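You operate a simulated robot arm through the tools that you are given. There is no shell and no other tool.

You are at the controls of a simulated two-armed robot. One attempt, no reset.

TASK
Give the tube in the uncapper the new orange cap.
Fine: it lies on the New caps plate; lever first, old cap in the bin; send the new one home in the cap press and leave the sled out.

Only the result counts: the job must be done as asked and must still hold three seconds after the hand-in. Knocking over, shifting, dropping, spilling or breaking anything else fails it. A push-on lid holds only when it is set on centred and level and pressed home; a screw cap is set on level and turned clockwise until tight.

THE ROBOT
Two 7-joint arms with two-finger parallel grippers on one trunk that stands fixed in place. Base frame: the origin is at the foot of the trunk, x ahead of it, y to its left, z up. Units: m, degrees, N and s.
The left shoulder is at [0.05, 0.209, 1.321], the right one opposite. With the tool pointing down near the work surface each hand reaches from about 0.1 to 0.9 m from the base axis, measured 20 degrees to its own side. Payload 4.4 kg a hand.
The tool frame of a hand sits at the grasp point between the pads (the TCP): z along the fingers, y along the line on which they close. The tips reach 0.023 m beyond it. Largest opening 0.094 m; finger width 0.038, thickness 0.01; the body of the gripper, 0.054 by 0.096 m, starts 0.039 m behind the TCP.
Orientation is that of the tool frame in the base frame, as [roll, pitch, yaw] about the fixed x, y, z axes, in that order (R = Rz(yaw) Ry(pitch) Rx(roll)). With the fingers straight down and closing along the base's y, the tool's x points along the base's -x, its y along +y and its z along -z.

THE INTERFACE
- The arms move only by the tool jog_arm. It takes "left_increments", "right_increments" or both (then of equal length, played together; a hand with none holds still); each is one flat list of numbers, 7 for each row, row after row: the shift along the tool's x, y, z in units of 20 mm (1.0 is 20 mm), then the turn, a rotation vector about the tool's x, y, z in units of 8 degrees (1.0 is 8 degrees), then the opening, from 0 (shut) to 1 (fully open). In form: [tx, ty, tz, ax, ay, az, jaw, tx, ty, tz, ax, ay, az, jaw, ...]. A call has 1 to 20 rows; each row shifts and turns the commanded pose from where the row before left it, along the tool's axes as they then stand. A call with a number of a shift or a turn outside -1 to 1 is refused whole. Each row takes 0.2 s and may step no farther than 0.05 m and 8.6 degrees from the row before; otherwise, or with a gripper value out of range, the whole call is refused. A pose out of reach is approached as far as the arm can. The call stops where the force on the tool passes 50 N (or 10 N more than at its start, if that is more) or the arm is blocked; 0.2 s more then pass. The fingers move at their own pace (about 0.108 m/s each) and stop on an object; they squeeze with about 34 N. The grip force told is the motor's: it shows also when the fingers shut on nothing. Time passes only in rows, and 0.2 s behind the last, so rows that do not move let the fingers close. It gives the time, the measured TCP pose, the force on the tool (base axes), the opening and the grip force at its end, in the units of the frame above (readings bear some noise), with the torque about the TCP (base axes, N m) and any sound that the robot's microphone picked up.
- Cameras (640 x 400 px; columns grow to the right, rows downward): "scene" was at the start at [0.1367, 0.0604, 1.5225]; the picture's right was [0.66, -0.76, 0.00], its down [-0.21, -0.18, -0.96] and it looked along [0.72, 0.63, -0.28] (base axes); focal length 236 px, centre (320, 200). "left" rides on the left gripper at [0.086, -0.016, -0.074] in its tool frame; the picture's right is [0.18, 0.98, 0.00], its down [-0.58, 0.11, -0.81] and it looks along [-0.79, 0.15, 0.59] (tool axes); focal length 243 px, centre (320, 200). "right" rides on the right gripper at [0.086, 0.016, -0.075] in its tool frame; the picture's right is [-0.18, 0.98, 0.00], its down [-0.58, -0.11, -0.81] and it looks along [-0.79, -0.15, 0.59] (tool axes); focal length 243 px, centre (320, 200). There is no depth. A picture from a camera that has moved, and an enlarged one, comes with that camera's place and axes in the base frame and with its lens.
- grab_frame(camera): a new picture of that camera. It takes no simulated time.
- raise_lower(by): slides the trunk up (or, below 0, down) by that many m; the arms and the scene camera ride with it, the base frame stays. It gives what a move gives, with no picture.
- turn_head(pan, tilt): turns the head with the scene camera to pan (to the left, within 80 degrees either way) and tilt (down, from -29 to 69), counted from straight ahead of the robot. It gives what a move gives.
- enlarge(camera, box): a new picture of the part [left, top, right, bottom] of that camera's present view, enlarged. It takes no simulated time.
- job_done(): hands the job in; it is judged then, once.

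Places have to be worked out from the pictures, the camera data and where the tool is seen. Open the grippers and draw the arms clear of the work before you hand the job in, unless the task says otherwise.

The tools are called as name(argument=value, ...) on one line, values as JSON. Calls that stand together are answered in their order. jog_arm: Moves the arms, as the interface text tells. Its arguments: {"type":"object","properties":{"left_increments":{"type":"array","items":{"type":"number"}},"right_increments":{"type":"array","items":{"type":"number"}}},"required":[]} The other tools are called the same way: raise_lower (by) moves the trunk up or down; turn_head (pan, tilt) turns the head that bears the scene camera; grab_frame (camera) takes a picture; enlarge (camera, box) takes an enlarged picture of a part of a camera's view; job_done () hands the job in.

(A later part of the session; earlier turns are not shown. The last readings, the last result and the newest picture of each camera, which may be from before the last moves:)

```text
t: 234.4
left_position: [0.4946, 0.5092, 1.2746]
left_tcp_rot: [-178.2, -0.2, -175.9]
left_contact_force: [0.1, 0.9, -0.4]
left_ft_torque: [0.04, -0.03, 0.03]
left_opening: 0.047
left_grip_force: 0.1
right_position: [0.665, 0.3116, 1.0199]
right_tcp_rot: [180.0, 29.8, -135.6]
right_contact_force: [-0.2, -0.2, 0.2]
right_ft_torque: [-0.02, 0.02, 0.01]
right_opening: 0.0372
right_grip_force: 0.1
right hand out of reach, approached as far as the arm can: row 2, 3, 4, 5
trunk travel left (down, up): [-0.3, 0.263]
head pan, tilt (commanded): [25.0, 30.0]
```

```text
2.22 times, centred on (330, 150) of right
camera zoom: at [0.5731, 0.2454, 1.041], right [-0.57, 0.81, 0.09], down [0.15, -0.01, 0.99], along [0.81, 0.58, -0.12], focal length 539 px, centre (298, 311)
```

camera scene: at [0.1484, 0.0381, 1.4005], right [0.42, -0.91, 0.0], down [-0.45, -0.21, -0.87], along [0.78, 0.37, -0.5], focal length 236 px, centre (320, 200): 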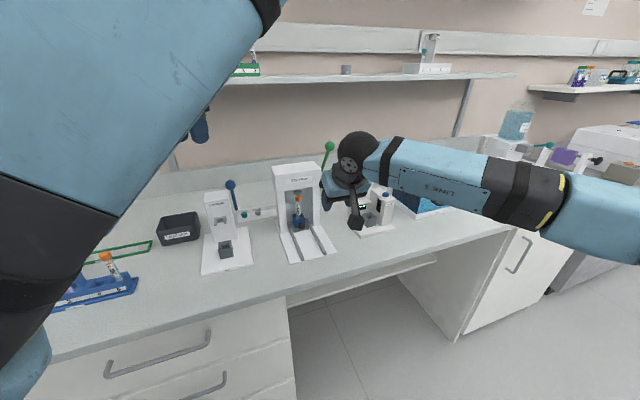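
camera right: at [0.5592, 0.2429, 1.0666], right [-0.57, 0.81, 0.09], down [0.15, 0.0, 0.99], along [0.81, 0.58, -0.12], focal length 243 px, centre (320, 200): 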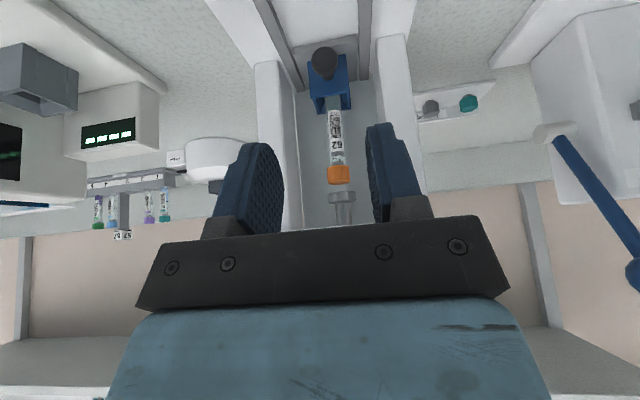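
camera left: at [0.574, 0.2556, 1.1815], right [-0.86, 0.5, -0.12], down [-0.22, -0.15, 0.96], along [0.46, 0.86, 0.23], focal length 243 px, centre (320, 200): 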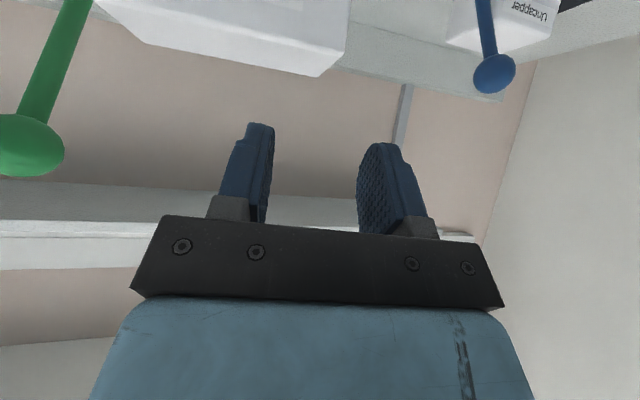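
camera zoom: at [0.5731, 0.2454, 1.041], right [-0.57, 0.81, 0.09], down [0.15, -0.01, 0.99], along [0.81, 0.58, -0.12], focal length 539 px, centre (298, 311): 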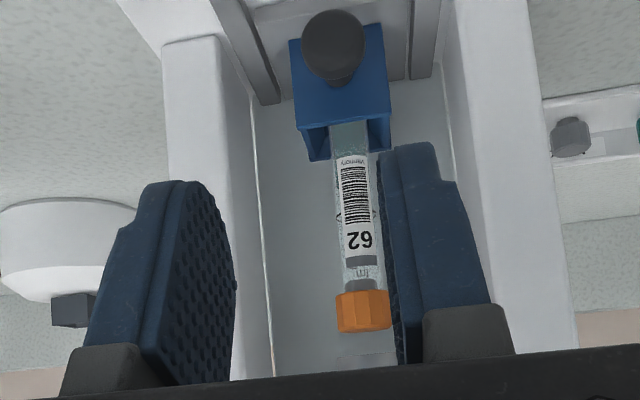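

The right arm reports its reach limit here. I look at how the arm is stretched.

grab_frame(camera="scene")

```text
taken
camera scene: at [0.1479, 0.0374, 1.4006], right [0.42, -0.91, 0.0], down [-0.45, -0.21, -0.87], along [0.79, 0.37, -0.5], focal length 236 px, centre (320, 200)
```

scene: 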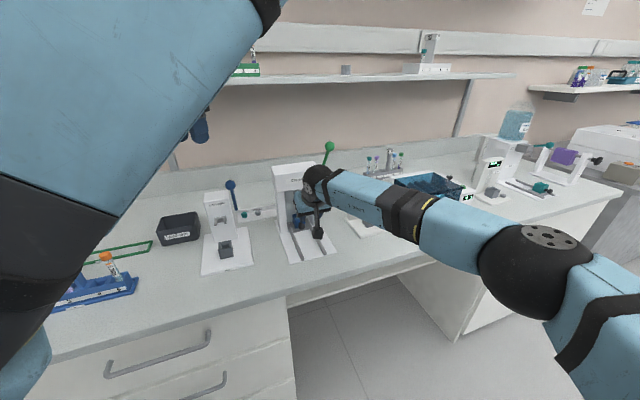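

The arm is not fully stretched; a wrist joint is limiting. I ease the yaw by 12° and add 6° of tilt, then try to approach again.

jog_arm(right_increments=[0, 0, 0, 0, 0, 0.75, 0.4, 0, 0, 0, 0, 0, 0.75, 0.4, 0, 0, 0, 0, -0.75, 0, 0.4, 0, 0.4, 0, 0, 0, 0, 0.4, 0, 0.4, 0.5, 0, 0, 0, 0.4, 0, 0, 0.5, 0, 0, 0, 0.4])

enlarge(camera="right", box=[240, 60, 420, 240])

```text
t: 235.8
left_position: [0.4945, 0.5099, 1.2737]
left_tcp_rot: [-178.3, -0.2, -175.8]
left_contact_force: [-0.1, -0.2, -0.6]
left_ft_torque: [-0.03, -0.02, -0.04]
left_opening: 0.0473
left_grip_force: 0.0
right_position: [0.6627, 0.3266, 1.0033]
right_tcp_rot: [172.8, 35.2, -150.2]
right_contact_force: [0.1, -0.1, 0.6]
right_ft_torque: [-0.01, 0.02, 0.02]
right_opening: 0.0378
right_grip_force: 0.0
right hand out of reach, approached as far as the arm can: row 6
trunk travel left (down, up): [-0.3, 0.263]
head pan, tilt (commanded): [25.0, 30.0]
```

```text
2.22 times, centred on (330, 150) of right
camera zoom: at [0.5597, 0.2751, 1.0162], right [-0.42, 0.89, 0.21], down [0.12, -0.17, 0.98], along [0.9, 0.43, -0.04], focal length 539 px, centre (298, 311)
```

zoom: 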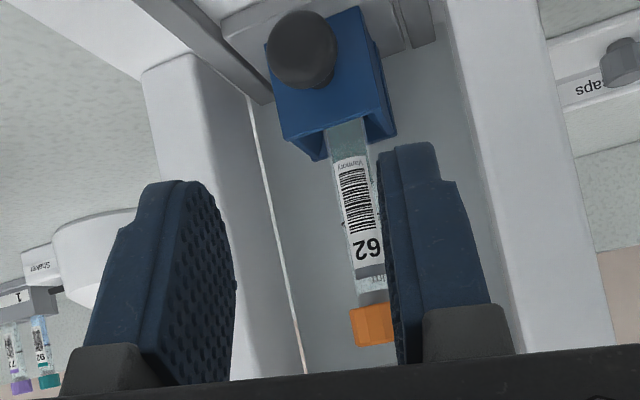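

Still limited. I think the left arm can be recovered: in its elbow-up branch it worked well over the lever at yaw 45, and turning it 180° there should use only the last joint. First I retreat the right hand out to the right.

jog_arm(right_increments=[0, 0, -1, 0, 0, 0, 0.4, 0, 0, -1, 0, 0, 0, 0.4, 0, 0, -1, 0, 0, 0, 0.4, 0, 0, -1, 0, 0, 0, 0.4, 0, 0, -1, 0, 0, 0, 0.4, 0, 0, -1, 0, 0, 0, 0.4, 0.5, -1, -0.6, 0, 0, 0, 0.4, 0.5, -1, -0.6, 0, 0, 0, 0.4, 0.5, -1, -0.6, 0, 0, 0, 0.4, 0.5, -1, -0.6, 0, 0, 0, 0.4, 0.5, -1, -0.6, 0, 0, 0, 0.4, 0.5, -1, -0.6, 0, 0, 0, 0.4, 0.5, -1, -0.6, 0, 0, 0, 0.4, 0.5, -1, -0.6, 0, 0, 0, 0.4, 0.5, -1, -0.6, 0, 0, 0, 0.4, 0.5, -1, -0.6, 0, 0, 0, 0.4, 0.5, -1, -0.6, 0, 0, 0, 0.4, 0.5, -1, -0.6, 0, 0, 0, 0.4])

grab_frame(camera="scene")

```text
t: 239.7
left_position: [0.493, 0.5079, 1.2743]
left_tcp_rot: [-178.3, -0.2, -175.7]
left_contact_force: [0.0, -0.3, -0.2]
left_ft_torque: [0.02, 0.01, -0.04]
left_opening: 0.047
left_grip_force: 0.1
right_position: [0.5958, -0.0241, 1.1254]
right_tcp_rot: [172.8, 35.1, -150.3]
right_contact_force: [-0.2, -0.4, 0.1]
right_ft_torque: [-0.03, -0.02, 0.01]
right_opening: 0.0376
right_grip_force: 0.2
trunk travel left (down, up): [-0.3, 0.263]
head pan, tilt (commanded): [25.0, 30.0]
```

```text
taken
camera scene: at [0.1479, 0.0366, 1.4006], right [0.42, -0.91, 0.0], down [-0.45, -0.21, -0.87], along [0.79, 0.37, -0.5], focal length 236 px, centre (320, 200)
```

scene: 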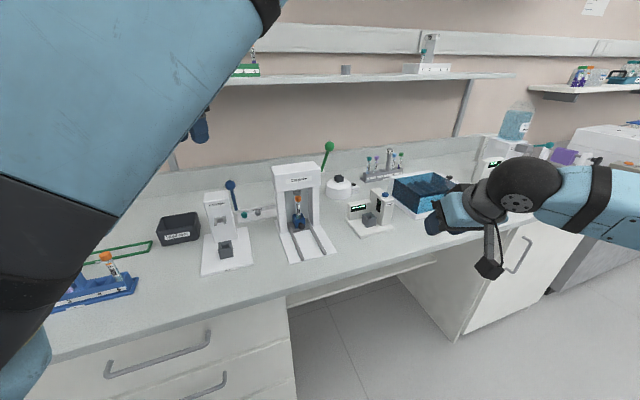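

Now I raise the trunk back 15 cm, turn the left hand back to yaw ~46 (elbow up-left), and shift the right hand a bit further away.

raise_lower(by=0.15)

jog_arm(left_increments=[0, 0, 0, 0, 0, 0.96, 0.5, 0, 0, 0, 0, 0, 0.96, 0.5, 0, 0, 0, 0, 0, 0.96, 0.5, 0, 0, 0, 0, 0, 0.96, 0.5, 0, 0, 0, 0, 0, 0.96, 0.5, 0, 0, 0, 0, 0, 0.96, 0.5, 0, 0, 0, 0, 0, 0.96, 0.5, 0, 0, 0, 0, 0, 0.96, 0.5, 0, 0, 0, 0, 0, 0.96, 0.5, 0, 0, 0, 0, 0, 0.96, 0.5, 0, 0, 0, 0, 0, 0.96, 0.5, 0, 0, 0, 0, 0, 0.96, 0.5, 0, 0, 0, 0, 0, 0.96, 0.5, 0, 0, 0, 0, 0, 0.96, 0.5, 0, 0, 0, 0, 0, 0.96, 0.5, 0, 0, 0, 0, 0, 0.96, 0.5, 0, 0, 0, 0, 0, 0.96, 0.5, 0, 0, 0, 0, 0, 0.96, 0.5], right_increments=[0.5, -1, -0.6, 0, 0, 0, 0.4, 0.5, -1, -0.6, 0, 0, 0, 0.4, 0.5, -1, -0.6, 0, 0, 0, 0.4, 0.5, -1, -0.6, 0, 0, 0, 0.4, 0.5, -1, -0.6, 0, 0, 0, 0.4, 0.5, -1, -0.6, 0, 0, 0, 0.4, 0.5, -1, -0.6, 0, 0, 0, 0.4, 0.5, -1, -0.6, 0, 0, 0, 0.4, 0, 0, 0, 0, 0, 0, 0.4, 0, 0, 0, 0, 0, 0, 0.4, 0, 0, 0, 0, 0, 0, 0.4, 0, 0, 0, 0, 0, 0, 0.4, 0, 0, 0, 0, 0, 0, 0.4, 0, 0, 0, 0, 0, 0, 0.4, 0, 0, 0, 0, 0, 0, 0.4, 0, 0, 0, 0, 0, 0, 0.4, 0, 0, 0, 0, 0, 0, 0.4, 0, 0, 0, 0, 0, 0, 0.4])

grab_frame(camera="scene")

```text
t: 241.4
left_position: [0.4942, 0.5084, 1.4236]
left_tcp_rot: [-178.3, -0.1, -175.8]
left_contact_force: [0.4, 0.0, 0.3]
left_ft_torque: [0.01, -0.01, -0.01]
left_opening: 0.047
left_grip_force: 0.1
right_position: [0.5972, -0.0244, 1.2747]
right_tcp_rot: [172.8, 35.0, -150.2]
right_contact_force: [0.5, -0.5, 0.3]
right_ft_torque: [-0.02, -0.03, 0.0]
right_opening: 0.0378
right_grip_force: 0.0
trunk travel left (down, up): [-0.45, 0.113]
head pan, tilt (commanded): [25.0, 30.0]
```

```text
t: 245.2
left_position: [0.5055, 0.4844, 1.4363]
left_tcp_rot: [-179.7, -0.3, 45.3]
left_contact_force: [-0.9, -0.6, -0.2]
left_ft_torque: [0.01, -0.04, 0.02]
left_opening: 0.047
left_grip_force: 0.1
left hand out of reach, approached as far as the arm can: row 18
right_position: [0.587, -0.2263, 1.2932]
right_tcp_rot: [172.7, 35.2, -150.2]
right_contact_force: [0.1, 0.2, 1.4]
right_ft_torque: [0.03, 0.01, 0.02]
right_opening: 0.0377
right_grip_force: 0.2
trunk travel left (down, up): [-0.45, 0.113]
head pan, tilt (commanded): [25.0, 30.0]
```

```text
taken
camera scene: at [0.1467, 0.0364, 1.5507], right [0.42, -0.91, 0.0], down [-0.45, -0.21, -0.87], along [0.79, 0.37, -0.5], focal length 236 px, centre (320, 200)
```

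scene: 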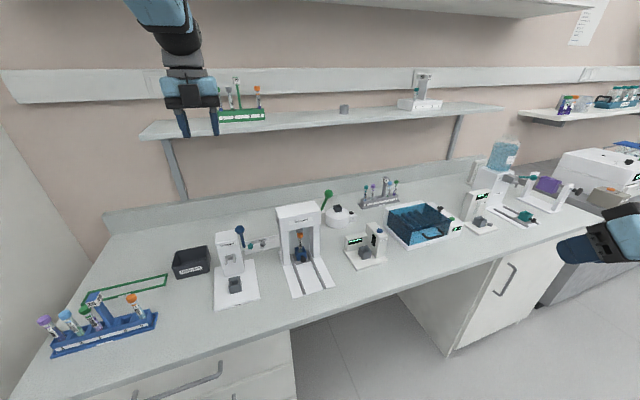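

Same elbow-up branch as before. I move across to beside the lever, high, at yaw 45.

jog_arm(left_increments=[0.1, 0.95, 0.353, 0, 0, 0, 0.5, 0.1, 0.95, 0.353, 0, 0, 0, 0.5, 0.1, 0.95, 0.353, 0, 0, 0, 0.5, 0.1, 0.95, 0.353, 0, 0, 0, 0.5, 0.1, 0.95, 0.353, 0, 0, 0, 0.5, 0.1, 0.95, 0.353, 0, 0, 0, 0.5, 0.1, 0.95, 0.353, 0, 0, 0, 0.5, 0.1, 0.95, 0.353, 0, 0, 0, 0.5, 0.1, 0.95, 0.353, 0, 0, 0, 0.5, 0.1, 0.95, 0.353, 0, 0, 0, 0.5, 0.1, 0.95, 0.353, 0, 0, 0, 0.5, 0.1, 0.95, 0.353, 0, 0, 0, 0.5, 0.1, 0.95, 0.353, 0, 0, 0, 0.5])

grab_frame(camera="scene")

```text
t: 248.0
left_position: [0.7062, 0.3398, 1.3545]
left_tcp_rot: [179.6, 0.5, 45.1]
left_contact_force: [0.8, -0.4, -0.1]
left_ft_torque: [0.03, 0.04, 0.02]
left_opening: 0.0468
left_grip_force: 0.0
left hand out of reach, approached as far as the arm can: row 1, 2
right_position: [0.5892, -0.2269, 1.2929]
right_tcp_rot: [172.7, 35.1, -150.3]
right_contact_force: [-0.5, -0.5, -0.1]
right_ft_torque: [0.0, 0.01, 0.01]
right_opening: 0.0377
right_grip_force: 0.0
trunk travel left (down, up): [-0.45, 0.113]
head pan, tilt (commanded): [25.0, 30.0]
```

```text
taken
camera scene: at [0.149, 0.037, 1.5504], right [0.42, -0.91, 0.0], down [-0.45, -0.21, -0.87], along [0.78, 0.37, -0.5], focal length 236 px, centre (320, 200)
```

scene: 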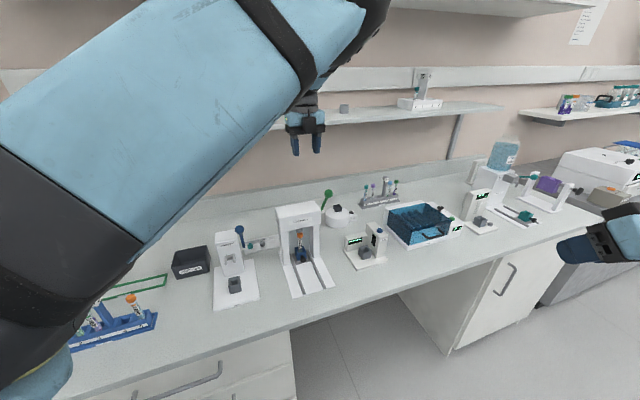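

I now turn the hand from yaw 45 back through 180 here and watch whether the elbow stays outside.

jog_arm(left_increments=[0, 0, 0, 0, 0, -1, 0.5, 0, 0, 0, 0, 0, -1, 0.5, 0, 0, 0, 0, 0, -1, 0.5, 0, 0, 0, 0, 0, -1, 0.5, 0, 0, 0, 0, 0, -1, 0.5, 0, 0, 0, 0, 0, -1, 0.5, 0, 0, 0, 0, 0, -1, 0.5, 0, 0, 0, 0, 0, -1, 0.5, 0, 0, 0, 0, 0, -1, 0.5, 0, 0, 0, 0, 0, -1, 0.5])

grab_frame(camera="scene")

jog_arm(left_increments=[0, 0, 0, 0, 0, -1, 0.5, 0, 0, 0, 0, 0, -1, 0.5, 0, 0, 0, 0, 0, -1, 0.5, 0, 0, 0, 0, 0, -1, 0.5, 0, 0, 0, 0, 0, -1, 0.5, 0, 0, 0, 0, 0, -1, 0.5, 0, 0, 0, 0, 0, -1, 0.5, 0, 0, 0, 0, 0, -1, 0.5, 0, 0, 0, 0, 0, -1, 0.5, 0, 0, 0, 0, 0, -1, 0.5])

grab_frame(camera="scene")

```text
t: 250.2
left_position: [0.7059, 0.3396, 1.3537]
left_tcp_rot: [-179.6, 0.4, 125.0]
left_contact_force: [0.8, 0.6, -0.4]
left_ft_torque: [-0.01, -0.02, 0.01]
left_opening: 0.0468
left_grip_force: 0.1
right_position: [0.5867, -0.2265, 1.2936]
right_tcp_rot: [172.9, 35.1, -150.2]
right_contact_force: [-0.8, 0.4, 0.2]
right_ft_torque: [0.0, 0.0, 0.02]
right_opening: 0.0376
right_grip_force: 0.1
trunk travel left (down, up): [-0.45, 0.113]
head pan, tilt (commanded): [25.0, 30.0]
```

```text
taken
camera scene: at [0.1482, 0.0374, 1.5505], right [0.42, -0.91, 0.0], down [-0.45, -0.21, -0.87], along [0.78, 0.37, -0.5], focal length 236 px, centre (320, 200)
```

scene: 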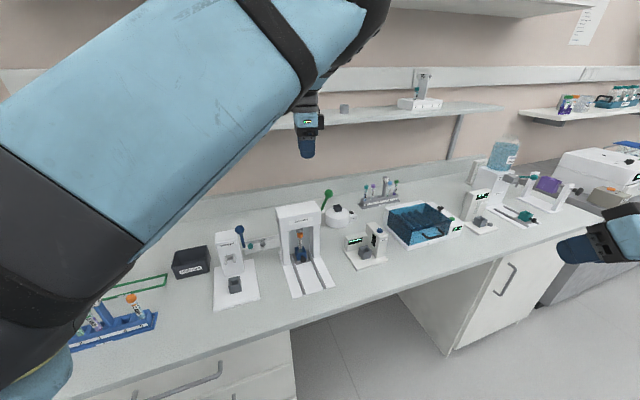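

```text
t: 252.4
left_position: [0.7059, 0.3393, 1.3543]
left_tcp_rot: [-179.4, -0.2, -154.9]
left_contact_force: [0.3, -0.1, 0.6]
left_ft_torque: [0.0, -0.01, 0.0]
left_opening: 0.0472
left_grip_force: 0.1
right_position: [0.588, -0.2267, 1.2928]
right_tcp_rot: [172.8, 35.1, -150.1]
right_contact_force: [0.2, 0.3, 0.2]
right_ft_torque: [-0.01, -0.03, -0.03]
right_opening: 0.0378
right_grip_force: 0.0
trunk travel left (down, up): [-0.45, 0.113]
head pan, tilt (commanded): [25.0, 30.0]
```

```text
taken
camera scene: at [0.1482, 0.0374, 1.5505], right [0.42, -0.91, 0.0], down [-0.45, -0.21, -0.87], along [0.78, 0.37, -0.5], focal length 236 px, centre (320, 200)
```

scene: 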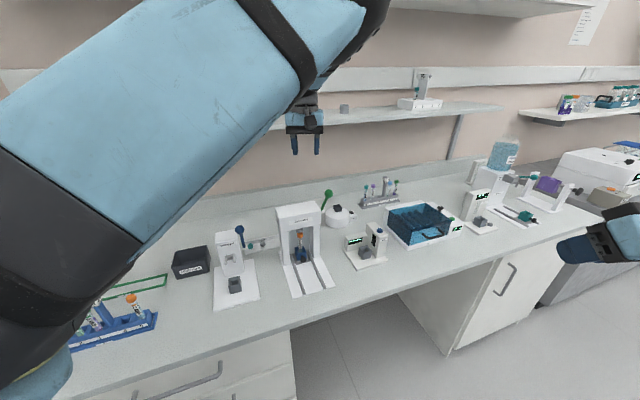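

Only the last joint turned this time, with the elbow staying up. I finish to yaw −135 and try moving forward of the press.

jog_arm(left_increments=[0, 0, 0, 0, 0, -0.85, 0.5, 0, 0, 0, 0, 0, -0.85, 0.5, 0, 0, 0, 0, 0, -0.85, 0.5, 1, 0, 0, 0, 0, 0, 0.5, 1, 0, 0, 0, 0, 0, 0.5, 1, 0, 0, 0, 0, 0, 0.5, 1, 0, 0, 0, 0, 0, 0.5, 1, 0, 0, 0, 0, 0, 0.5, 1, 0, 0, 0, 0, 0, 0.5, 1, 0, 0, 0, 0, 0, 0.5])

grab_frame(camera="scene")

```text
t: 254.8
left_position: [0.6624, 0.3254, 1.3242]
left_tcp_rot: [178.7, -3.7, -133.3]
left_contact_force: [-0.2, -0.1, 0.8]
left_ft_torque: [-0.01, 0.0, 0.0]
left_opening: 0.0469
left_grip_force: 0.1
left hand out of reach, approached as far as the arm can: row 6, 7, 8, 9, 10
right_position: [0.5886, -0.2275, 1.2931]
right_tcp_rot: [172.8, 35.1, -150.3]
right_contact_force: [-0.6, 0.1, 0.1]
right_ft_torque: [0.01, -0.02, 0.01]
right_opening: 0.038
right_grip_force: 0.0
trunk travel left (down, up): [-0.45, 0.113]
head pan, tilt (commanded): [25.0, 30.0]
stopped in row 10 (left hand): the arm was blocked; the commanded pose is now the measured one
```

```text
taken
camera scene: at [0.1484, 0.0378, 1.5505], right [0.42, -0.91, 0.0], down [-0.45, -0.21, -0.87], along [0.78, 0.37, -0.5], focal length 236 px, centre (320, 200)
```

scene: 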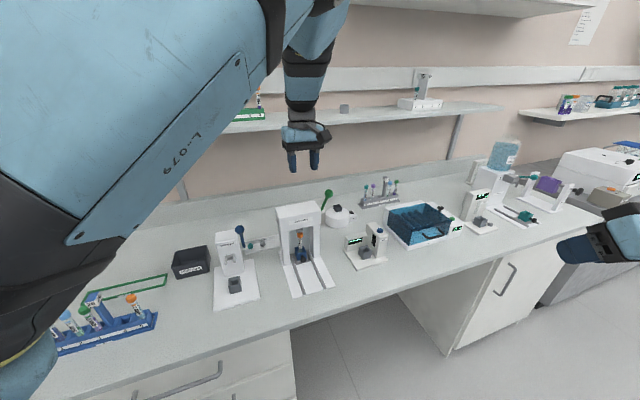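

The upper arm is crowding the head here. Moving the hand out to the far left should swing the upper arm back to the left side while the last joint is now mid-range; I try that.

jog_arm(left_increments=[-0.95, 0.66, -0.33, 0, -0.2, 0, 0.5, -0.95, 0.66, -0.33, 0, -0.2, 0, 0.5, -0.95, 0.66, -0.33, 0, 0, 0, 0.5, -0.95, 0.66, -0.33, 0, 0, 0, 0.5, -0.95, 0.66, -0.33, 0, 0, 0, 0.5, -0.95, 0.66, -0.33, 0, 0, 0, 0.5, -0.95, 0.66, -0.33, 0, 0, 0, 0.5, -0.95, 0.66, -0.33, 0, 0, 0, 0.5, -0.95, 0.66, -0.33, 0, 0, 0, 0.5, -0.95, 0.66, -0.33, 0, 0, 0, 0.5, -0.95, 0.66, -0.33, 0, 0, 0, 0.5, -0.95, 0.66, -0.33, 0, 0, 0, 0.5])

grab_frame(camera="scene")

```text
t: 257.4
left_position: [0.7083, 0.5972, 1.4071]
left_tcp_rot: [178.5, -0.1, -133.6]
left_contact_force: [-0.5, 0.2, -0.3]
left_ft_torque: [0.01, 0.01, 0.02]
left_opening: 0.0468
left_grip_force: 0.1
right_position: [0.5868, -0.2248, 1.294]
right_tcp_rot: [172.8, 35.1, -150.1]
right_contact_force: [0.5, 0.9, 0.4]
right_ft_torque: [0.01, 0.0, -0.01]
right_opening: 0.0377
right_grip_force: 0.2
trunk travel left (down, up): [-0.45, 0.113]
head pan, tilt (commanded): [25.0, 30.0]
```

```text
taken
camera scene: at [0.1482, 0.039, 1.5505], right [0.42, -0.91, 0.0], down [-0.45, -0.21, -0.87], along [0.78, 0.37, -0.5], focal length 236 px, centre (320, 200)
```

scene: 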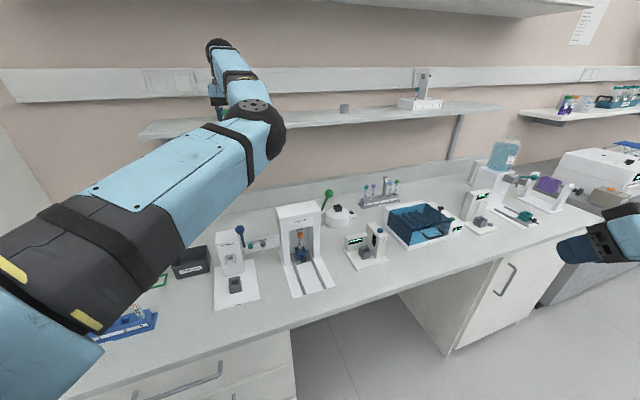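

The geometry suggests a cleaner way: with the trunk higher, a low elbow gives a nearly level forearm at the sled, provided the hand is kept well tilted while it is still high. I raise the trunk fully and tilt the left hand 50° here first.

raise_lower(by=0.11)

jog_arm(left_increments=[0, 0, 0.8, 0, 0, 0, 0.5, 0, 0, 0.8, 0, 0, 0, 0.5, 0, 0, 0.8, 0, 0, 0, 0.5, 0, 0, 0.8, 0, 0, 0, 0.5, 0, 0, 0, 0, -0.9, 0, 0.5, 0, 0, 0, 0, -0.9, 0, 0.5, 0, 0, 0, 0, -0.9, 0, 0.5, 0, 0, 0, 0, -0.9, 0, 0.5, 0, 0, 0, 0, -0.9, 0, 0.5, 0, 0, 0, 0, -0.9, 0, 0.5, 0, 0, 0, 0, -0.9, 0, 0.5])

grab_frame(camera="scene")

```text
t: 258.8
left_position: [0.7077, 0.5952, 1.5173]
left_tcp_rot: [178.5, -0.1, -133.7]
left_contact_force: [0.1, -0.5, 0.7]
left_ft_torque: [-0.03, 0.0, -0.02]
left_opening: 0.047
left_grip_force: 0.1
right_position: [0.5878, -0.2269, 1.4026]
right_tcp_rot: [172.6, 35.1, -150.2]
right_contact_force: [1.0, 0.6, -0.5]
right_ft_torque: [0.0, 0.01, 0.01]
right_opening: 0.0377
right_grip_force: 0.0
trunk travel left (down, up): [-0.56, 0.003]
head pan, tilt (commanded): [25.0, 30.0]
```

```text
t: 261.2
left_position: [0.7077, 0.5967, 1.4537]
left_tcp_rot: [177.7, 50.4, -135.5]
left_contact_force: [-0.5, 0.1, -0.6]
left_ft_torque: [0.0, -0.02, 0.0]
left_opening: 0.0471
left_grip_force: 0.2
right_position: [0.5878, -0.2276, 1.4039]
right_tcp_rot: [172.8, 35.1, -150.2]
right_contact_force: [0.3, -0.2, -0.7]
right_ft_torque: [-0.01, 0.0, -0.02]
right_opening: 0.038
right_grip_force: 0.1
trunk travel left (down, up): [-0.56, 0.003]
head pan, tilt (commanded): [25.0, 30.0]
```

```text
taken
camera scene: at [0.1481, 0.0373, 1.6606], right [0.42, -0.91, 0.0], down [-0.45, -0.21, -0.87], along [0.78, 0.37, -0.5], focal length 236 px, centre (320, 200)
```

scene: 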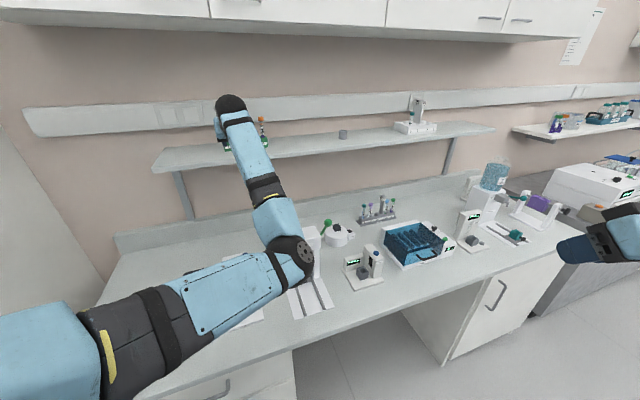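

That worked with no limits flagged. I now draw the hand back and right to above the front of the press, staying high and tilted.

jog_arm(left_increments=[0.935, -0.73, -0.76, 0, 0, 0, 0.5, 0.935, -0.73, -0.76, 0, 0, 0, 0.5, 0.935, -0.73, -0.76, 0, 0, 0, 0.5, 0.935, -0.73, -0.76, 0, 0, 0, 0.5, 0.935, -0.73, -0.76, 0, 0, 0, 0.5, 0.935, -0.73, -0.76, 0, 0, 0, 0.5, 0.935, -0.73, -0.76, 0, 0, 0, 0.5, 0.935, -0.73, -0.76, 0, 0, 0, 0.5, 0.935, -0.73, -0.76, 0, 0, 0, 0.5])

grab_frame(camera="scene")

```text
t: 263.4
left_position: [0.6514, 0.3777, 1.4287]
left_tcp_rot: [177.8, 52.7, -132.9]
left_contact_force: [-0.3, 0.2, -0.2]
left_ft_torque: [0.0, -0.01, -0.02]
left_opening: 0.0471
left_grip_force: 0.1
right_position: [0.5889, -0.2266, 1.4026]
right_tcp_rot: [172.8, 35.0, -150.2]
right_contact_force: [-0.4, 0.1, 0.1]
right_ft_torque: [0.0, 0.01, 0.0]
right_opening: 0.0378
right_grip_force: 0.0
trunk travel left (down, up): [-0.56, 0.003]
head pan, tilt (commanded): [25.0, 30.0]
stopped in row 9 (left hand): the arm was blocked; the commanded pose is now the measured one
```

```text
taken
camera scene: at [0.1483, 0.038, 1.6605], right [0.42, -0.91, 0.0], down [-0.45, -0.21, -0.87], along [0.78, 0.37, -0.5], focal length 236 px, centre (320, 200)
```

scene: 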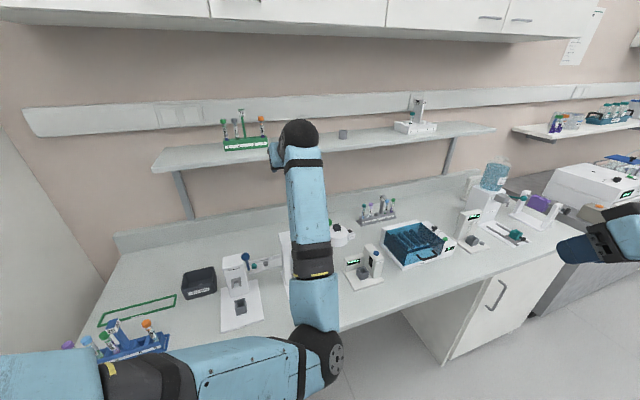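

Blocked by the bend limit again since I am still high. I tilt further to about 68° and go down in front of the press, which should relax it.

jog_arm(left_increments=[0, 0, 0, 0, -0.95, 0, 0.5, 0, 0, 0, 0, -0.95, 0, 0.5, 0, 0, 0, 0, 0, 0, 0.5])

jog_arm(left_increments=[1, -0.3, 0, 0, 0, 0, 0.5, 1, -0.3, 0, 0, 0, 0, 0.5, 1, -0.3, 0, 0, 0, 0, 0.5, 1, -0.3, 0, 0, 0, 0, 0.5, 1, -0.3, 0, 0, 0, 0, 0.5])

grab_frame(camera="scene")

```text
t: 264.2
left_position: [0.6511, 0.3795, 1.437]
left_tcp_rot: [177.3, 68.5, -133.5]
left_contact_force: [-0.3, 0.5, 0.2]
left_ft_torque: [0.01, 0.01, 0.03]
left_opening: 0.0468
left_grip_force: 0.0
right_position: [0.5876, -0.2262, 1.4025]
right_tcp_rot: [172.7, 35.2, -150.2]
right_contact_force: [-0.5, 0.7, 0.0]
right_ft_torque: [-0.03, 0.01, 0.02]
right_opening: 0.0377
right_grip_force: 0.1
trunk travel left (down, up): [-0.56, 0.003]
head pan, tilt (commanded): [25.0, 30.0]
```

```text
t: 265.5
left_position: [0.6483, 0.3846, 1.3761]
left_tcp_rot: [169.0, 74.4, -137.6]
left_contact_force: [1.2, -0.2, -0.8]
left_ft_torque: [0.0, 0.02, 0.01]
left_opening: 0.0468
left_grip_force: 0.1
right_position: [0.5879, -0.2263, 1.4023]
right_tcp_rot: [172.7, 35.1, -150.3]
right_contact_force: [-0.3, 0.6, 0.1]
right_ft_torque: [0.01, 0.04, 0.01]
right_opening: 0.0374
right_grip_force: 0.1
trunk travel left (down, up): [-0.56, 0.003]
head pan, tilt (commanded): [25.0, 30.0]
stopped in row 5 (left hand): the arm was blocked; the commanded pose is now the measured one
```

```text
taken
camera scene: at [0.1482, 0.0374, 1.6605], right [0.42, -0.91, 0.0], down [-0.45, -0.21, -0.87], along [0.78, 0.37, -0.5], focal length 236 px, centre (320, 200)
```

scene: 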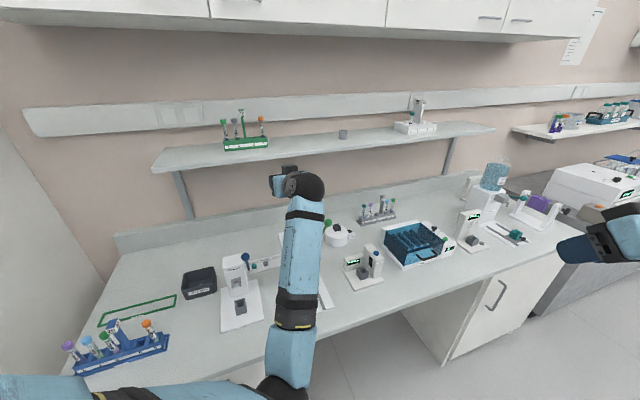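

Blocked again. The IK re-solves to another branch only at certain poses, so I will reproduce the conditions of the very start (where the arm was in its good posture): first un-tilt and return to the up-left area.

jog_arm(left_increments=[0, 0, -0.5, 0.7, 0, 0, 0.5, 0, 0, -0.5, 0.7, 0, 0, 0.5, 0, 0, -0.8, 0, 0.95, 0, 0.5, 0, 0, -0.8, 0, 0.95, 0, 0.5, 0, 0, -0.8, 0, 0.95, 0, 0.5, 0, 0, -0.8, 0, 0.95, 0, 0.5, 0, 0, -0.8, 0, 0.95, 0, 0.5, 0, 0, -0.8, 0, 0.95, 0, 0.5, 0, 0, -0.8, 0, 0.95, 0, 0.5, 0, 0, -0.8, 0, 0.95, 0, 0.5, 0, 0, -0.8, 0, 0.95, 0, 0.5, 0, 0, -0.8, 0, 0.7, 0, 0.5])

grab_frame(camera="scene")

```text
t: 268.1
left_position: [0.6769, 0.4096, 1.432]
left_tcp_rot: [-179.7, 0.0, -138.0]
left_contact_force: [-0.2, 0.2, -0.8]
left_ft_torque: [0.0, 0.01, -0.01]
left_opening: 0.0471
left_grip_force: 0.0
left hand out of reach, approached as far as the arm can: row 8, 9, 10, 11, 12
right_position: [0.5876, -0.2275, 1.4027]
right_tcp_rot: [172.8, 35.1, -150.2]
right_contact_force: [0.8, 0.3, -0.7]
right_ft_torque: [0.01, -0.01, -0.01]
right_opening: 0.0376
right_grip_force: 0.0
trunk travel left (down, up): [-0.56, 0.003]
head pan, tilt (commanded): [25.0, 30.0]
```

```text
taken
camera scene: at [0.1478, 0.0372, 1.6605], right [0.42, -0.91, 0.0], down [-0.45, -0.21, -0.87], along [0.79, 0.37, -0.5], focal length 236 px, centre (320, 200)
```

scene: 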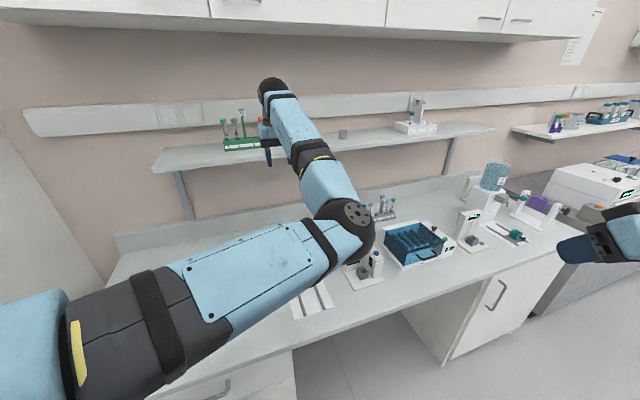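

Next, up and back to the start position (raised by the trunk), watching for a re-solve.

jog_arm(left_increments=[0.62, 0.875, -0.945, 0, 0, 0, 0.5, 0.62, 0.875, -0.945, 0, 0, 0, 0.5, 0.62, 0.875, -0.945, 0, 0, 0, 0.5, 0.62, 0.875, -0.945, 0, 0, 0, 0.5, 0.62, 0.875, -0.945, 0, 0, 0, 0.5, 0.62, 0.875, -0.945, 0, 0, 0, 0.5, 0.62, 0.875, -0.945, 0, 0, 0, 0.5, 0.62, 0.875, -0.945, 0, 0, 0, 0.5, 0.62, 0.875, -0.945, 0, 0, 0, 0.5, 0.62, 0.875, -0.945, 0, 0, 0, 0.5, 0.62, 0.875, -0.945, 0, 0, 0, 0.5])

grab_frame(camera="scene")

```text
t: 270.5
left_position: [0.4652, 0.4979, 1.6411]
left_tcp_rot: [-179.8, 0.2, -138.0]
left_contact_force: [0.4, 0.4, -1.1]
left_ft_torque: [0.0, 0.01, -0.01]
left_opening: 0.047
left_grip_force: 0.1
left hand out of reach, approached as far as the arm can: row 1, 2, 3, 4, 5, 7
right_position: [0.5865, -0.2265, 1.4034]
right_tcp_rot: [172.8, 35.2, -150.3]
right_contact_force: [0.5, 0.4, 0.4]
right_ft_torque: [0.0, -0.02, 0.01]
right_opening: 0.0374
right_grip_force: 0.1
trunk travel left (down, up): [-0.56, 0.003]
head pan, tilt (commanded): [25.0, 30.0]
```

```text
taken
camera scene: at [0.1466, 0.0374, 1.6607], right [0.42, -0.91, 0.0], down [-0.45, -0.21, -0.87], along [0.79, 0.37, -0.5], focal length 236 px, centre (320, 200)
```

scene: 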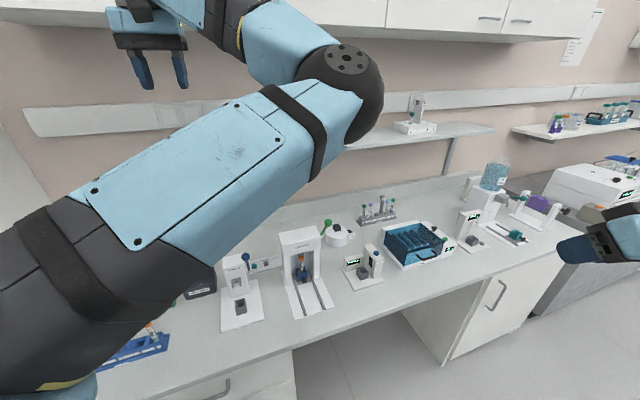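

Elbow is still inside. Close to the body the inside-elbow should become infeasible; I move in toward the early pose near (0.36, 0.36) and see if it re-solves outward.

jog_arm(left_increments=[0.85, -0.16, 0.95, 0, 0, 0, 0.5, 0.85, -0.16, 0.95, 0, 0, 0, 0.5, 0.85, -0.16, 0.95, 0, 0, 0, 0.5, 0.85, -0.16, 0.95, 0, 0, 0, 0.5, 0.85, -0.16, 0.95, 0, 0, 0, 0.5, 0.85, -0.16, 0.95, 0, 0, 0, 0.5, 0.85, -0.16, 0.95, 0, 0, 0, 0.5, 0.85, -0.16, 0.95, 0, 0, 0, 0.5])

grab_frame(camera="scene")

```text
t: 272.3
left_position: [0.3748, 0.4875, 1.4881]
left_tcp_rot: [-179.9, 0.3, -138.0]
left_contact_force: [-0.1, -0.2, 0.2]
left_ft_torque: [0.0, -0.01, 0.02]
left_opening: 0.047
left_grip_force: 0.1
left hand out of reach, approached as far as the arm can: row 1, 2, 3, 4, 5, 6, 7, 8
right_position: [0.5882, -0.2257, 1.4041]
right_tcp_rot: [172.8, 35.1, -150.2]
right_contact_force: [-0.4, -0.2, 0.0]
right_ft_torque: [-0.02, 0.03, 0.0]
right_opening: 0.0375
right_grip_force: 0.0
trunk travel left (down, up): [-0.56, 0.003]
head pan, tilt (commanded): [25.0, 30.0]
```

```text
taken
camera scene: at [0.1482, 0.0378, 1.6606], right [0.42, -0.91, 0.0], down [-0.45, -0.21, -0.87], along [0.78, 0.37, -0.5], focal length 236 px, centre (320, 200)
```

scene: 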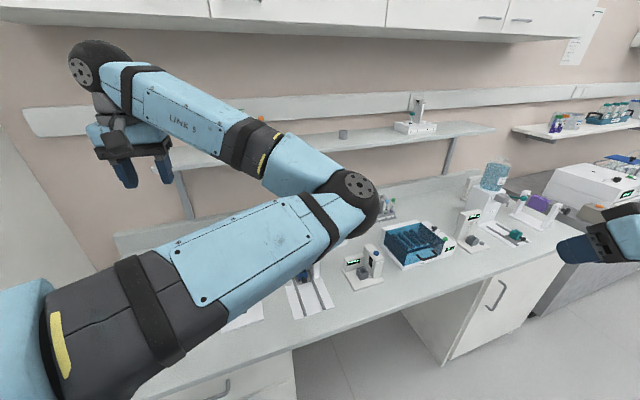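

The inside-elbow posture is geometrically fine at the sled if the elbow stays to the right rather than dropping. So I will bring the hand across to the right first, high, then lower and come left to the sled. The right arm moves further away first.

jog_arm(right_increments=[0.9, -0.8, -0.6, 0, 0, 0, 0.4, 0.9, -0.8, -0.6, 0, 0, 0, 0.4, 0.9, -0.8, -0.6, 0, 0, 0, 0.4, 0.9, -0.8, -0.6, 0, 0, 0, 0.4, 0.9, -0.8, -0.6, 0, 0, 0, 0.4, 0.9, -0.8, -0.6, 0, 0, 0, 0.4, 0.9, -0.8, -0.6, 0, 0, 0, 0.4, 0.9, -0.8, -0.6, 0, 0, 0, 0.4, 0.9, -0.8, -0.6, 0, 0, 0, 0.4, 0.9, -0.8, -0.6, 0, 0, 0, 0.4, 0.9, -0.8, -0.6, 0, 0, 0, 0.4])

jog_arm(left_increments=[0.253, -0.968, -0.08, 0, 0, 0, 0.5, 0.253, -0.968, -0.08, 0, 0, 0, 0.5, 0.253, -0.968, -0.08, 0, 0, 0, 0.5, 0.253, -0.968, -0.08, 0, 0, 0, 0.5, 0.253, -0.968, -0.08, 0, 0, 0, 0.5, 0.253, -0.968, -0.08, 0, 0, 0, 0.5, 0.253, -0.968, -0.08, 0, 0, 0, 0.5, 0.253, -0.968, -0.08, 0, 0, 0, 0.5, 0.253, -0.968, -0.08, 0, 0, 0, 0.5, 0.253, -0.968, -0.08, 0, 0, 0, 0.5, 0.253, -0.968, -0.08, 0, 0, 0, 0.5, 0.253, -0.968, -0.08, 0, 0, 0, 0.5])

grab_frame(camera="scene")

```text
t: 274.7
left_position: [0.3755, 0.4874, 1.4886]
left_tcp_rot: [-179.8, 0.2, -137.9]
left_contact_force: [-0.4, -0.3, 0.5]
left_ft_torque: [-0.01, 0.02, 0.01]
left_opening: 0.0471
left_grip_force: 0.1
right_position: [0.527, -0.3926, 1.3867]
right_tcp_rot: [172.8, 35.0, -150.5]
right_contact_force: [-0.5, 0.0, -0.5]
right_ft_torque: [0.02, 0.03, 0.03]
right_opening: 0.0379
right_grip_force: 0.1
right hand out of reach, approached as far as the arm can: row 7, 8, 9, 10, 11
trunk travel left (down, up): [-0.56, 0.003]
head pan, tilt (commanded): [25.0, 30.0]
```

```text
t: 277.3
left_position: [0.4674, 0.4938, 1.5127]
left_tcp_rot: [-179.7, 0.2, -137.9]
left_contact_force: [0.1, -0.1, 0.1]
left_ft_torque: [0.0, -0.01, -0.01]
left_opening: 0.0467
left_grip_force: 0.0
left hand out of reach, approached as far as the arm can: row 1, 2, 3, 4, 5, 6, 7, 8, 9, 10, 11, 12
right_position: [0.5281, -0.3942, 1.3864]
right_tcp_rot: [172.7, 35.1, -150.4]
right_contact_force: [-0.7, -0.8, -0.9]
right_ft_torque: [-0.04, -0.02, -0.04]
right_opening: 0.0376
right_grip_force: 0.1
trunk travel left (down, up): [-0.56, 0.003]
head pan, tilt (commanded): [25.0, 30.0]
```

```text
taken
camera scene: at [0.1484, 0.0373, 1.6605], right [0.42, -0.91, 0.0], down [-0.45, -0.21, -0.87], along [0.78, 0.37, -0.5], focal length 236 px, centre (320, 200)
```

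scene: 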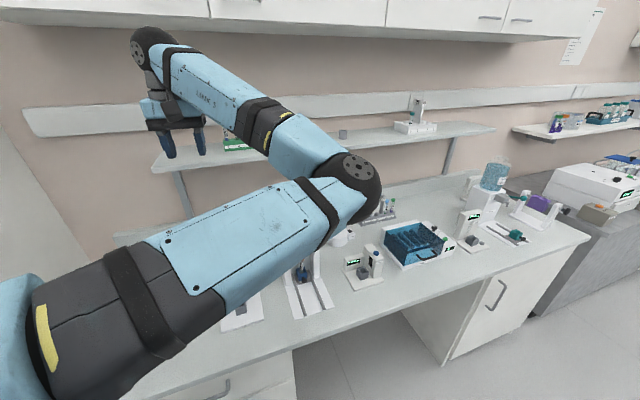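

The upper arm cannot cross further inward, so that is not the way. The elevated-elbow branch is the right family; its trouble was the wrist limit near the body. I'll flip to it again, then move straight outward (not right) before unwinding the last joint, so the elbow stays up on the left.

raise_lower(by=-0.11)

jog_arm(left_increments=[0, 0, -1, 0, 0, 1, 0.5, 0, 0, -1, 0, 0, 1, 0.5, 0, 0, 0, 0, 0, 1, 0.5, 0, 0, 0, 0, 0, 1, 0.5, 0, 0, 0, 0, 0, 1, 0.5, 0, 0, 0, 0, 0, 1, 0.5, 0, 0, 0, 0, 0, 1, 0.5, 0, 0, 0, 0, 0, 1, 0.5, 0, 0, 0, 0, 0, 1, 0.5, 0, 0, 0, 0, 0, 1, 0.5, 0, 0, 0, 0, 0, 1, 0.5, 0, 0, 0, 0, 0, 1, 0.5, 0, 0, 0, 0, 0, 1, 0.5, 0, 0, 0, 0, 0, 1, 0.5, 0, 0, 0, 0, 0, 1, 0.5, 0, 0, 0, 0, 0, 1, 0.5, 0, 0, 0, 0, 0, 1, 0.5, 0, 0, 0, 0, 0, 1, 0.5, 0, 0, 0, 0, 0, 1, 0.5, 0, 0, 0, 0, 0, 1, 0.5])

grab_frame(camera="scene")

```text
t: 278.7
left_position: [0.4669, 0.4939, 1.403]
left_tcp_rot: [-179.8, 0.2, -138.0]
left_contact_force: [0.4, 0.6, 0.5]
left_ft_torque: [0.0, -0.02, 0.0]
left_opening: 0.0471
left_grip_force: 0.0
right_position: [0.5266, -0.3946, 1.2772]
right_tcp_rot: [172.8, 35.1, -150.3]
right_contact_force: [0.0, 0.5, 0.0]
right_ft_torque: [0.0, 0.01, 0.0]
right_opening: 0.0377
right_grip_force: 0.0
trunk travel left (down, up): [-0.45, 0.113]
head pan, tilt (commanded): [25.0, 30.0]
```

```text
t: 282.9
left_position: [0.4742, 0.4969, 1.445]
left_tcp_rot: [179.7, -0.2, 62.0]
left_contact_force: [-0.2, 0.9, -0.3]
left_ft_torque: [-0.03, -0.03, 0.01]
left_opening: 0.0469
left_grip_force: 0.1
left hand out of reach, approached as far as the arm can: row 16, 17
right_position: [0.5261, -0.3933, 1.2777]
right_tcp_rot: [172.8, 35.2, -150.2]
right_contact_force: [1.1, 0.6, 0.3]
right_ft_torque: [-0.02, 0.01, 0.02]
right_opening: 0.0373
right_grip_force: 0.0
trunk travel left (down, up): [-0.45, 0.113]
head pan, tilt (commanded): [25.0, 30.0]
```

```text
taken
camera scene: at [0.1461, 0.0393, 1.5507], right [0.42, -0.91, 0.0], down [-0.45, -0.21, -0.87], along [0.79, 0.37, -0.5], focal length 236 px, centre (320, 200)
```

scene: 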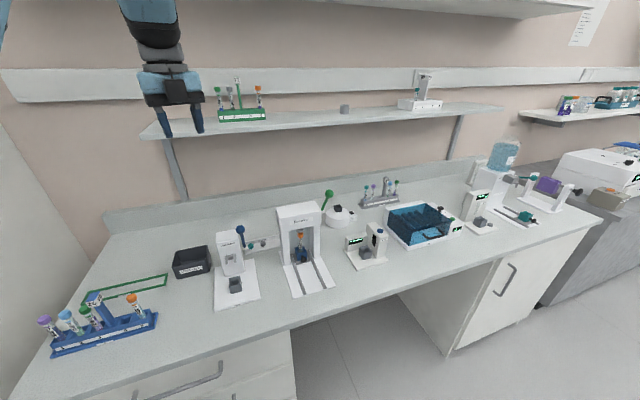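

Flipped to elbow up-left (the upper arm is out of view on the left). Now I move outward along the same bearing.

jog_arm(left_increments=[0.775, 0.62, 0.28, 0, 0, 0, 0.5, 0.775, 0.62, 0.28, 0, 0, 0, 0.5, 0.775, 0.62, 0.28, 0, 0, 0, 0.5, 0.775, 0.62, 0.28, 0, 0, 0, 0.5, 0.775, 0.62, 0.28, 0, 0, 0, 0.5, 0.775, 0.62, 0.28, 0, 0, 0, 0.5, 0.775, 0.62, 0.28, 0, 0, 0, 0.5])

grab_frame(camera="scene")

```text
t: 284.5
left_position: [0.6059, 0.5535, 1.4033]
left_tcp_rot: [179.8, -0.1, 62.2]
left_contact_force: [-0.1, 0.2, -0.8]
left_ft_torque: [0.02, 0.02, -0.03]
left_opening: 0.0467
left_grip_force: 0.0
right_position: [0.528, -0.3931, 1.2758]
right_tcp_rot: [172.9, 35.0, -150.2]
right_contact_force: [0.5, -0.9, 0.0]
right_ft_torque: [0.01, 0.03, 0.01]
right_opening: 0.0375
right_grip_force: 0.0
trunk travel left (down, up): [-0.45, 0.113]
head pan, tilt (commanded): [25.0, 30.0]
```

```text
taken
camera scene: at [0.1495, 0.0382, 1.5504], right [0.42, -0.91, 0.0], down [-0.45, -0.21, -0.87], along [0.78, 0.37, -0.5], focal length 236 px, centre (320, 200)
```

scene: 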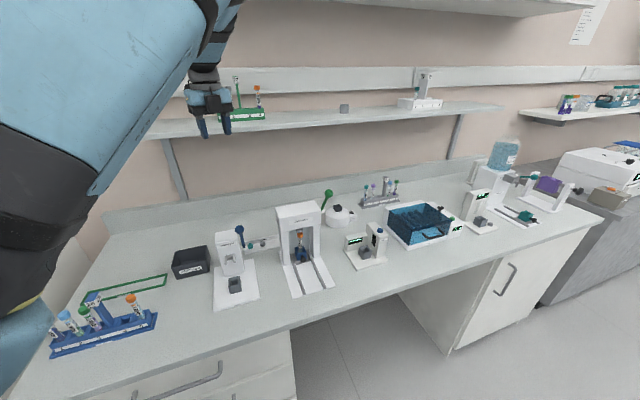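

Now I unwind the last joint back toward yaw −135 here.

jog_arm(left_increments=[0, 0, 0, 0, 0, -1, 0.5, 0, 0, 0, 0, 0, -1, 0.5, 0, 0, 0, 0, 0, -1, 0.5, 0, 0, 0, 0, 0, -1, 0.5, 0, 0, 0, 0, 0, -1, 0.5, 0, 0, 0, 0, 0, -1, 0.5, 0, 0, 0, 0, 0, -1, 0.5, 0, 0, 0, 0, 0, -1, 0.5, 0, 0, 0, 0, 0, -1, 0.5, 0, 0, 0, 0, 0, -1, 0.5, 0, 0, 0, 0, 0, -1, 0.5, 0, 0, 0, 0, 0, -1, 0.5, 0, 0, 0, 0, 0, -1, 0.5, 0, 0, 0, 0, 0, -1, 0.5, 0, 0, 0, 0, 0, -1, 0.5, 0, 0, 0, 0, 0, -1, 0.5, 0, 0, 0, 0, 0, -1, 0.5, 0, 0, 0, 0, 0, -1, 0.5, 0, 0, 0, 0, 0, -1, 0.5, 0, 0, 0, 0, 0, -1, 0.5])

grab_frame(camera="scene")

```text
t: 288.7
left_position: [0.6034, 0.5524, 1.4066]
left_tcp_rot: [-179.9, 0.1, -137.8]
left_contact_force: [-0.9, -0.3, -0.1]
left_ft_torque: [0.01, 0.03, 0.03]
left_opening: 0.0472
left_grip_force: 0.1
right_position: [0.5274, -0.3954, 1.2777]
right_tcp_rot: [172.8, 35.0, -150.3]
right_contact_force: [-0.3, -0.1, 0.8]
right_ft_torque: [0.0, 0.0, 0.0]
right_opening: 0.0376
right_grip_force: 0.0
trunk travel left (down, up): [-0.45, 0.113]
head pan, tilt (commanded): [25.0, 30.0]
```

```text
taken
camera scene: at [0.1482, 0.0374, 1.5505], right [0.42, -0.91, 0.0], down [-0.45, -0.21, -0.87], along [0.78, 0.37, -0.5], focal length 236 px, centre (320, 200)
```

scene: 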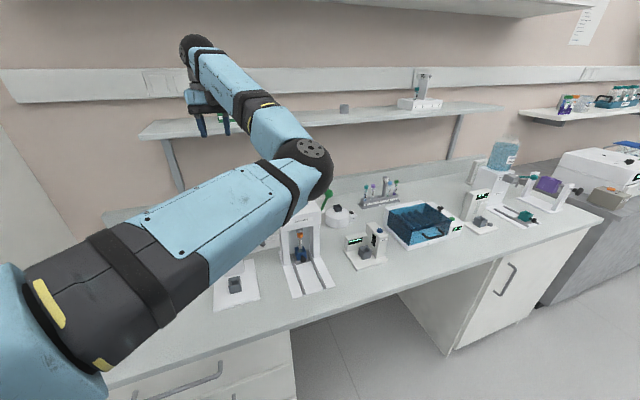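

It slipped back to elbow-in during that turn. At (0.706, 0.34) the turn had kept the elbow up, so I redo that variant and from there go down and back together, keeping the upper arm away from the head.

jog_arm(left_increments=[0.947, 0.325, -0.28, 0, 0, 0, 0.5, 0.947, 0.325, -0.28, 0, 0, 0, 0.5, 0.947, 0.325, -0.28, 0, 0, 0, 0.5, 0.947, 0.325, -0.28, 0, 0, 0, 0.5, 0.947, 0.325, -0.28, 0, 0, 0, 0.5, 0.947, 0.325, -0.28, 0, 0, 0, 0.5, 0.947, 0.325, -0.28, 0, 0, 0, 0.5])

jog_arm(left_increments=[0, 0, 0, 0, 0, 1, 0.5, 0, 0, 0, 0, 0, 1, 0.5, 0, 0, 0, 0, 0, 1, 0.5, 0, 0, 0, 0, 0, 1, 0.5, 0, 0, 0, 0, 0, 1, 0.5, 0, 0, 0, 0, 0, 1, 0.5, 0, 0, 0, 0, 0, 1, 0.5, 0, 0, 0, 0, 0, 1, 0.5, 0, 0, 0, 0, 0, 1, 0.5, 0, 0, 0, 0, 0, 1, 0.5, 0, 0, 0, 0, 0, 1, 0.5, 0, 0, 0, 0, 0, 1, 0.5, 0, 0, 0, 0, 0, 1, 0.5, 0, 0, 0, 0, 0, 1, 0.5, 0, 0, 0, 0, 0, 1, 0.5, 0, 0, 0, 0, 0, 1, 0.5, 0, 0, 0, 0, 0, 1, 0.5, 0, 0, 0, 0, 0, 1, 0.5, 0, 0, 0, 0, 0, 1, 0.5, 0, 0, 0, 0, 0, 1, 0.5])

grab_frame(camera="scene")

```text
t: 290.3
left_position: [0.4736, 0.4957, 1.4446]
left_tcp_rot: [-179.8, 0.2, -138.1]
left_contact_force: [-0.5, 0.0, 0.2]
left_ft_torque: [0.01, -0.02, -0.01]
left_opening: 0.047
left_grip_force: 0.0
right_position: [0.5266, -0.3951, 1.2771]
right_tcp_rot: [172.9, 35.2, -150.3]
right_contact_force: [-1.0, 0.1, 0.4]
right_ft_torque: [-0.01, -0.04, 0.0]
right_opening: 0.0376
right_grip_force: 0.0
trunk travel left (down, up): [-0.45, 0.113]
head pan, tilt (commanded): [25.0, 30.0]
```

```text
t: 294.5
left_position: [0.4996, 0.4919, 1.4455]
left_tcp_rot: [179.9, 0.0, 90.5]
left_contact_force: [0.0, -0.1, -0.2]
left_ft_torque: [0.03, 0.03, 0.01]
left_opening: 0.047
left_grip_force: 0.1
left hand out of reach, approached as far as the arm can: row 17, 18, 19, 20
right_position: [0.5271, -0.3947, 1.2762]
right_tcp_rot: [172.7, 35.2, -150.4]
right_contact_force: [0.0, 0.3, -0.6]
right_ft_torque: [0.01, -0.03, -0.02]
right_opening: 0.0375
right_grip_force: 0.0
trunk travel left (down, up): [-0.45, 0.113]
head pan, tilt (commanded): [25.0, 30.0]
```

```text
taken
camera scene: at [0.1486, 0.0374, 1.5505], right [0.42, -0.91, 0.0], down [-0.45, -0.21, -0.87], along [0.78, 0.37, -0.5], focal length 236 px, centre (320, 200)
```

scene: 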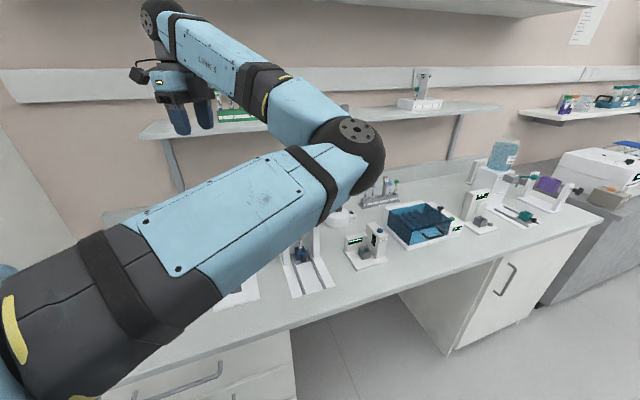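

At the wrist stop; I push a little further with a small shift to trigger the re-solve.

jog_arm(left_increments=[0, -0.6, 0, 0, 0, 1, 0.5, 0, -0.6, 0, 0, 0, 1, 0.5, 0, -0.6, 0, 0, 0, 1, 0.5, 0, 0, 0, 0, 0, 1, 0.5, 0, 0, 0, 0, 0, 1, 0.5, 0, 0, 0, 0, 0, 1, 0.5])

grab_frame(camera="scene")

```text
t: 295.9
left_position: [0.4746, 0.4794, 1.4454]
left_tcp_rot: [179.7, -0.2, 46.9]
left_contact_force: [0.8, -1.1, 1.2]
left_ft_torque: [-0.01, 0.03, 0.0]
left_opening: 0.047
left_grip_force: 0.2
left hand out of reach, approached as far as the arm can: row 1, 6
right_position: [0.5264, -0.3975, 1.2761]
right_tcp_rot: [172.7, 35.1, -150.4]
right_contact_force: [-0.7, -1.0, -0.1]
right_ft_torque: [0.05, 0.02, -0.01]
right_opening: 0.0372
right_grip_force: 0.1
trunk travel left (down, up): [-0.45, 0.113]
head pan, tilt (commanded): [25.0, 30.0]
```

```text
taken
camera scene: at [0.1479, 0.0351, 1.5506], right [0.42, -0.91, 0.0], down [-0.45, -0.21, -0.87], along [0.79, 0.37, -0.5], focal length 236 px, centre (320, 200)
```

scene: 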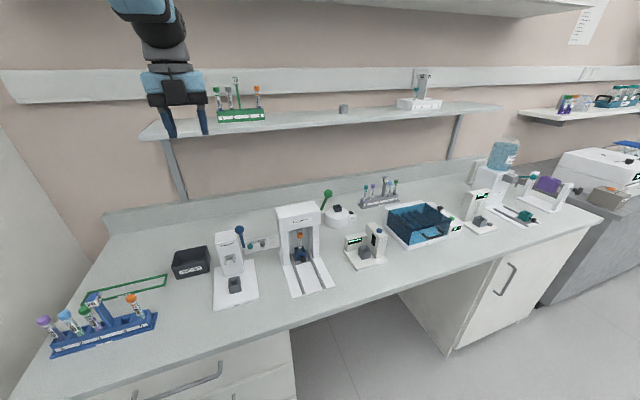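

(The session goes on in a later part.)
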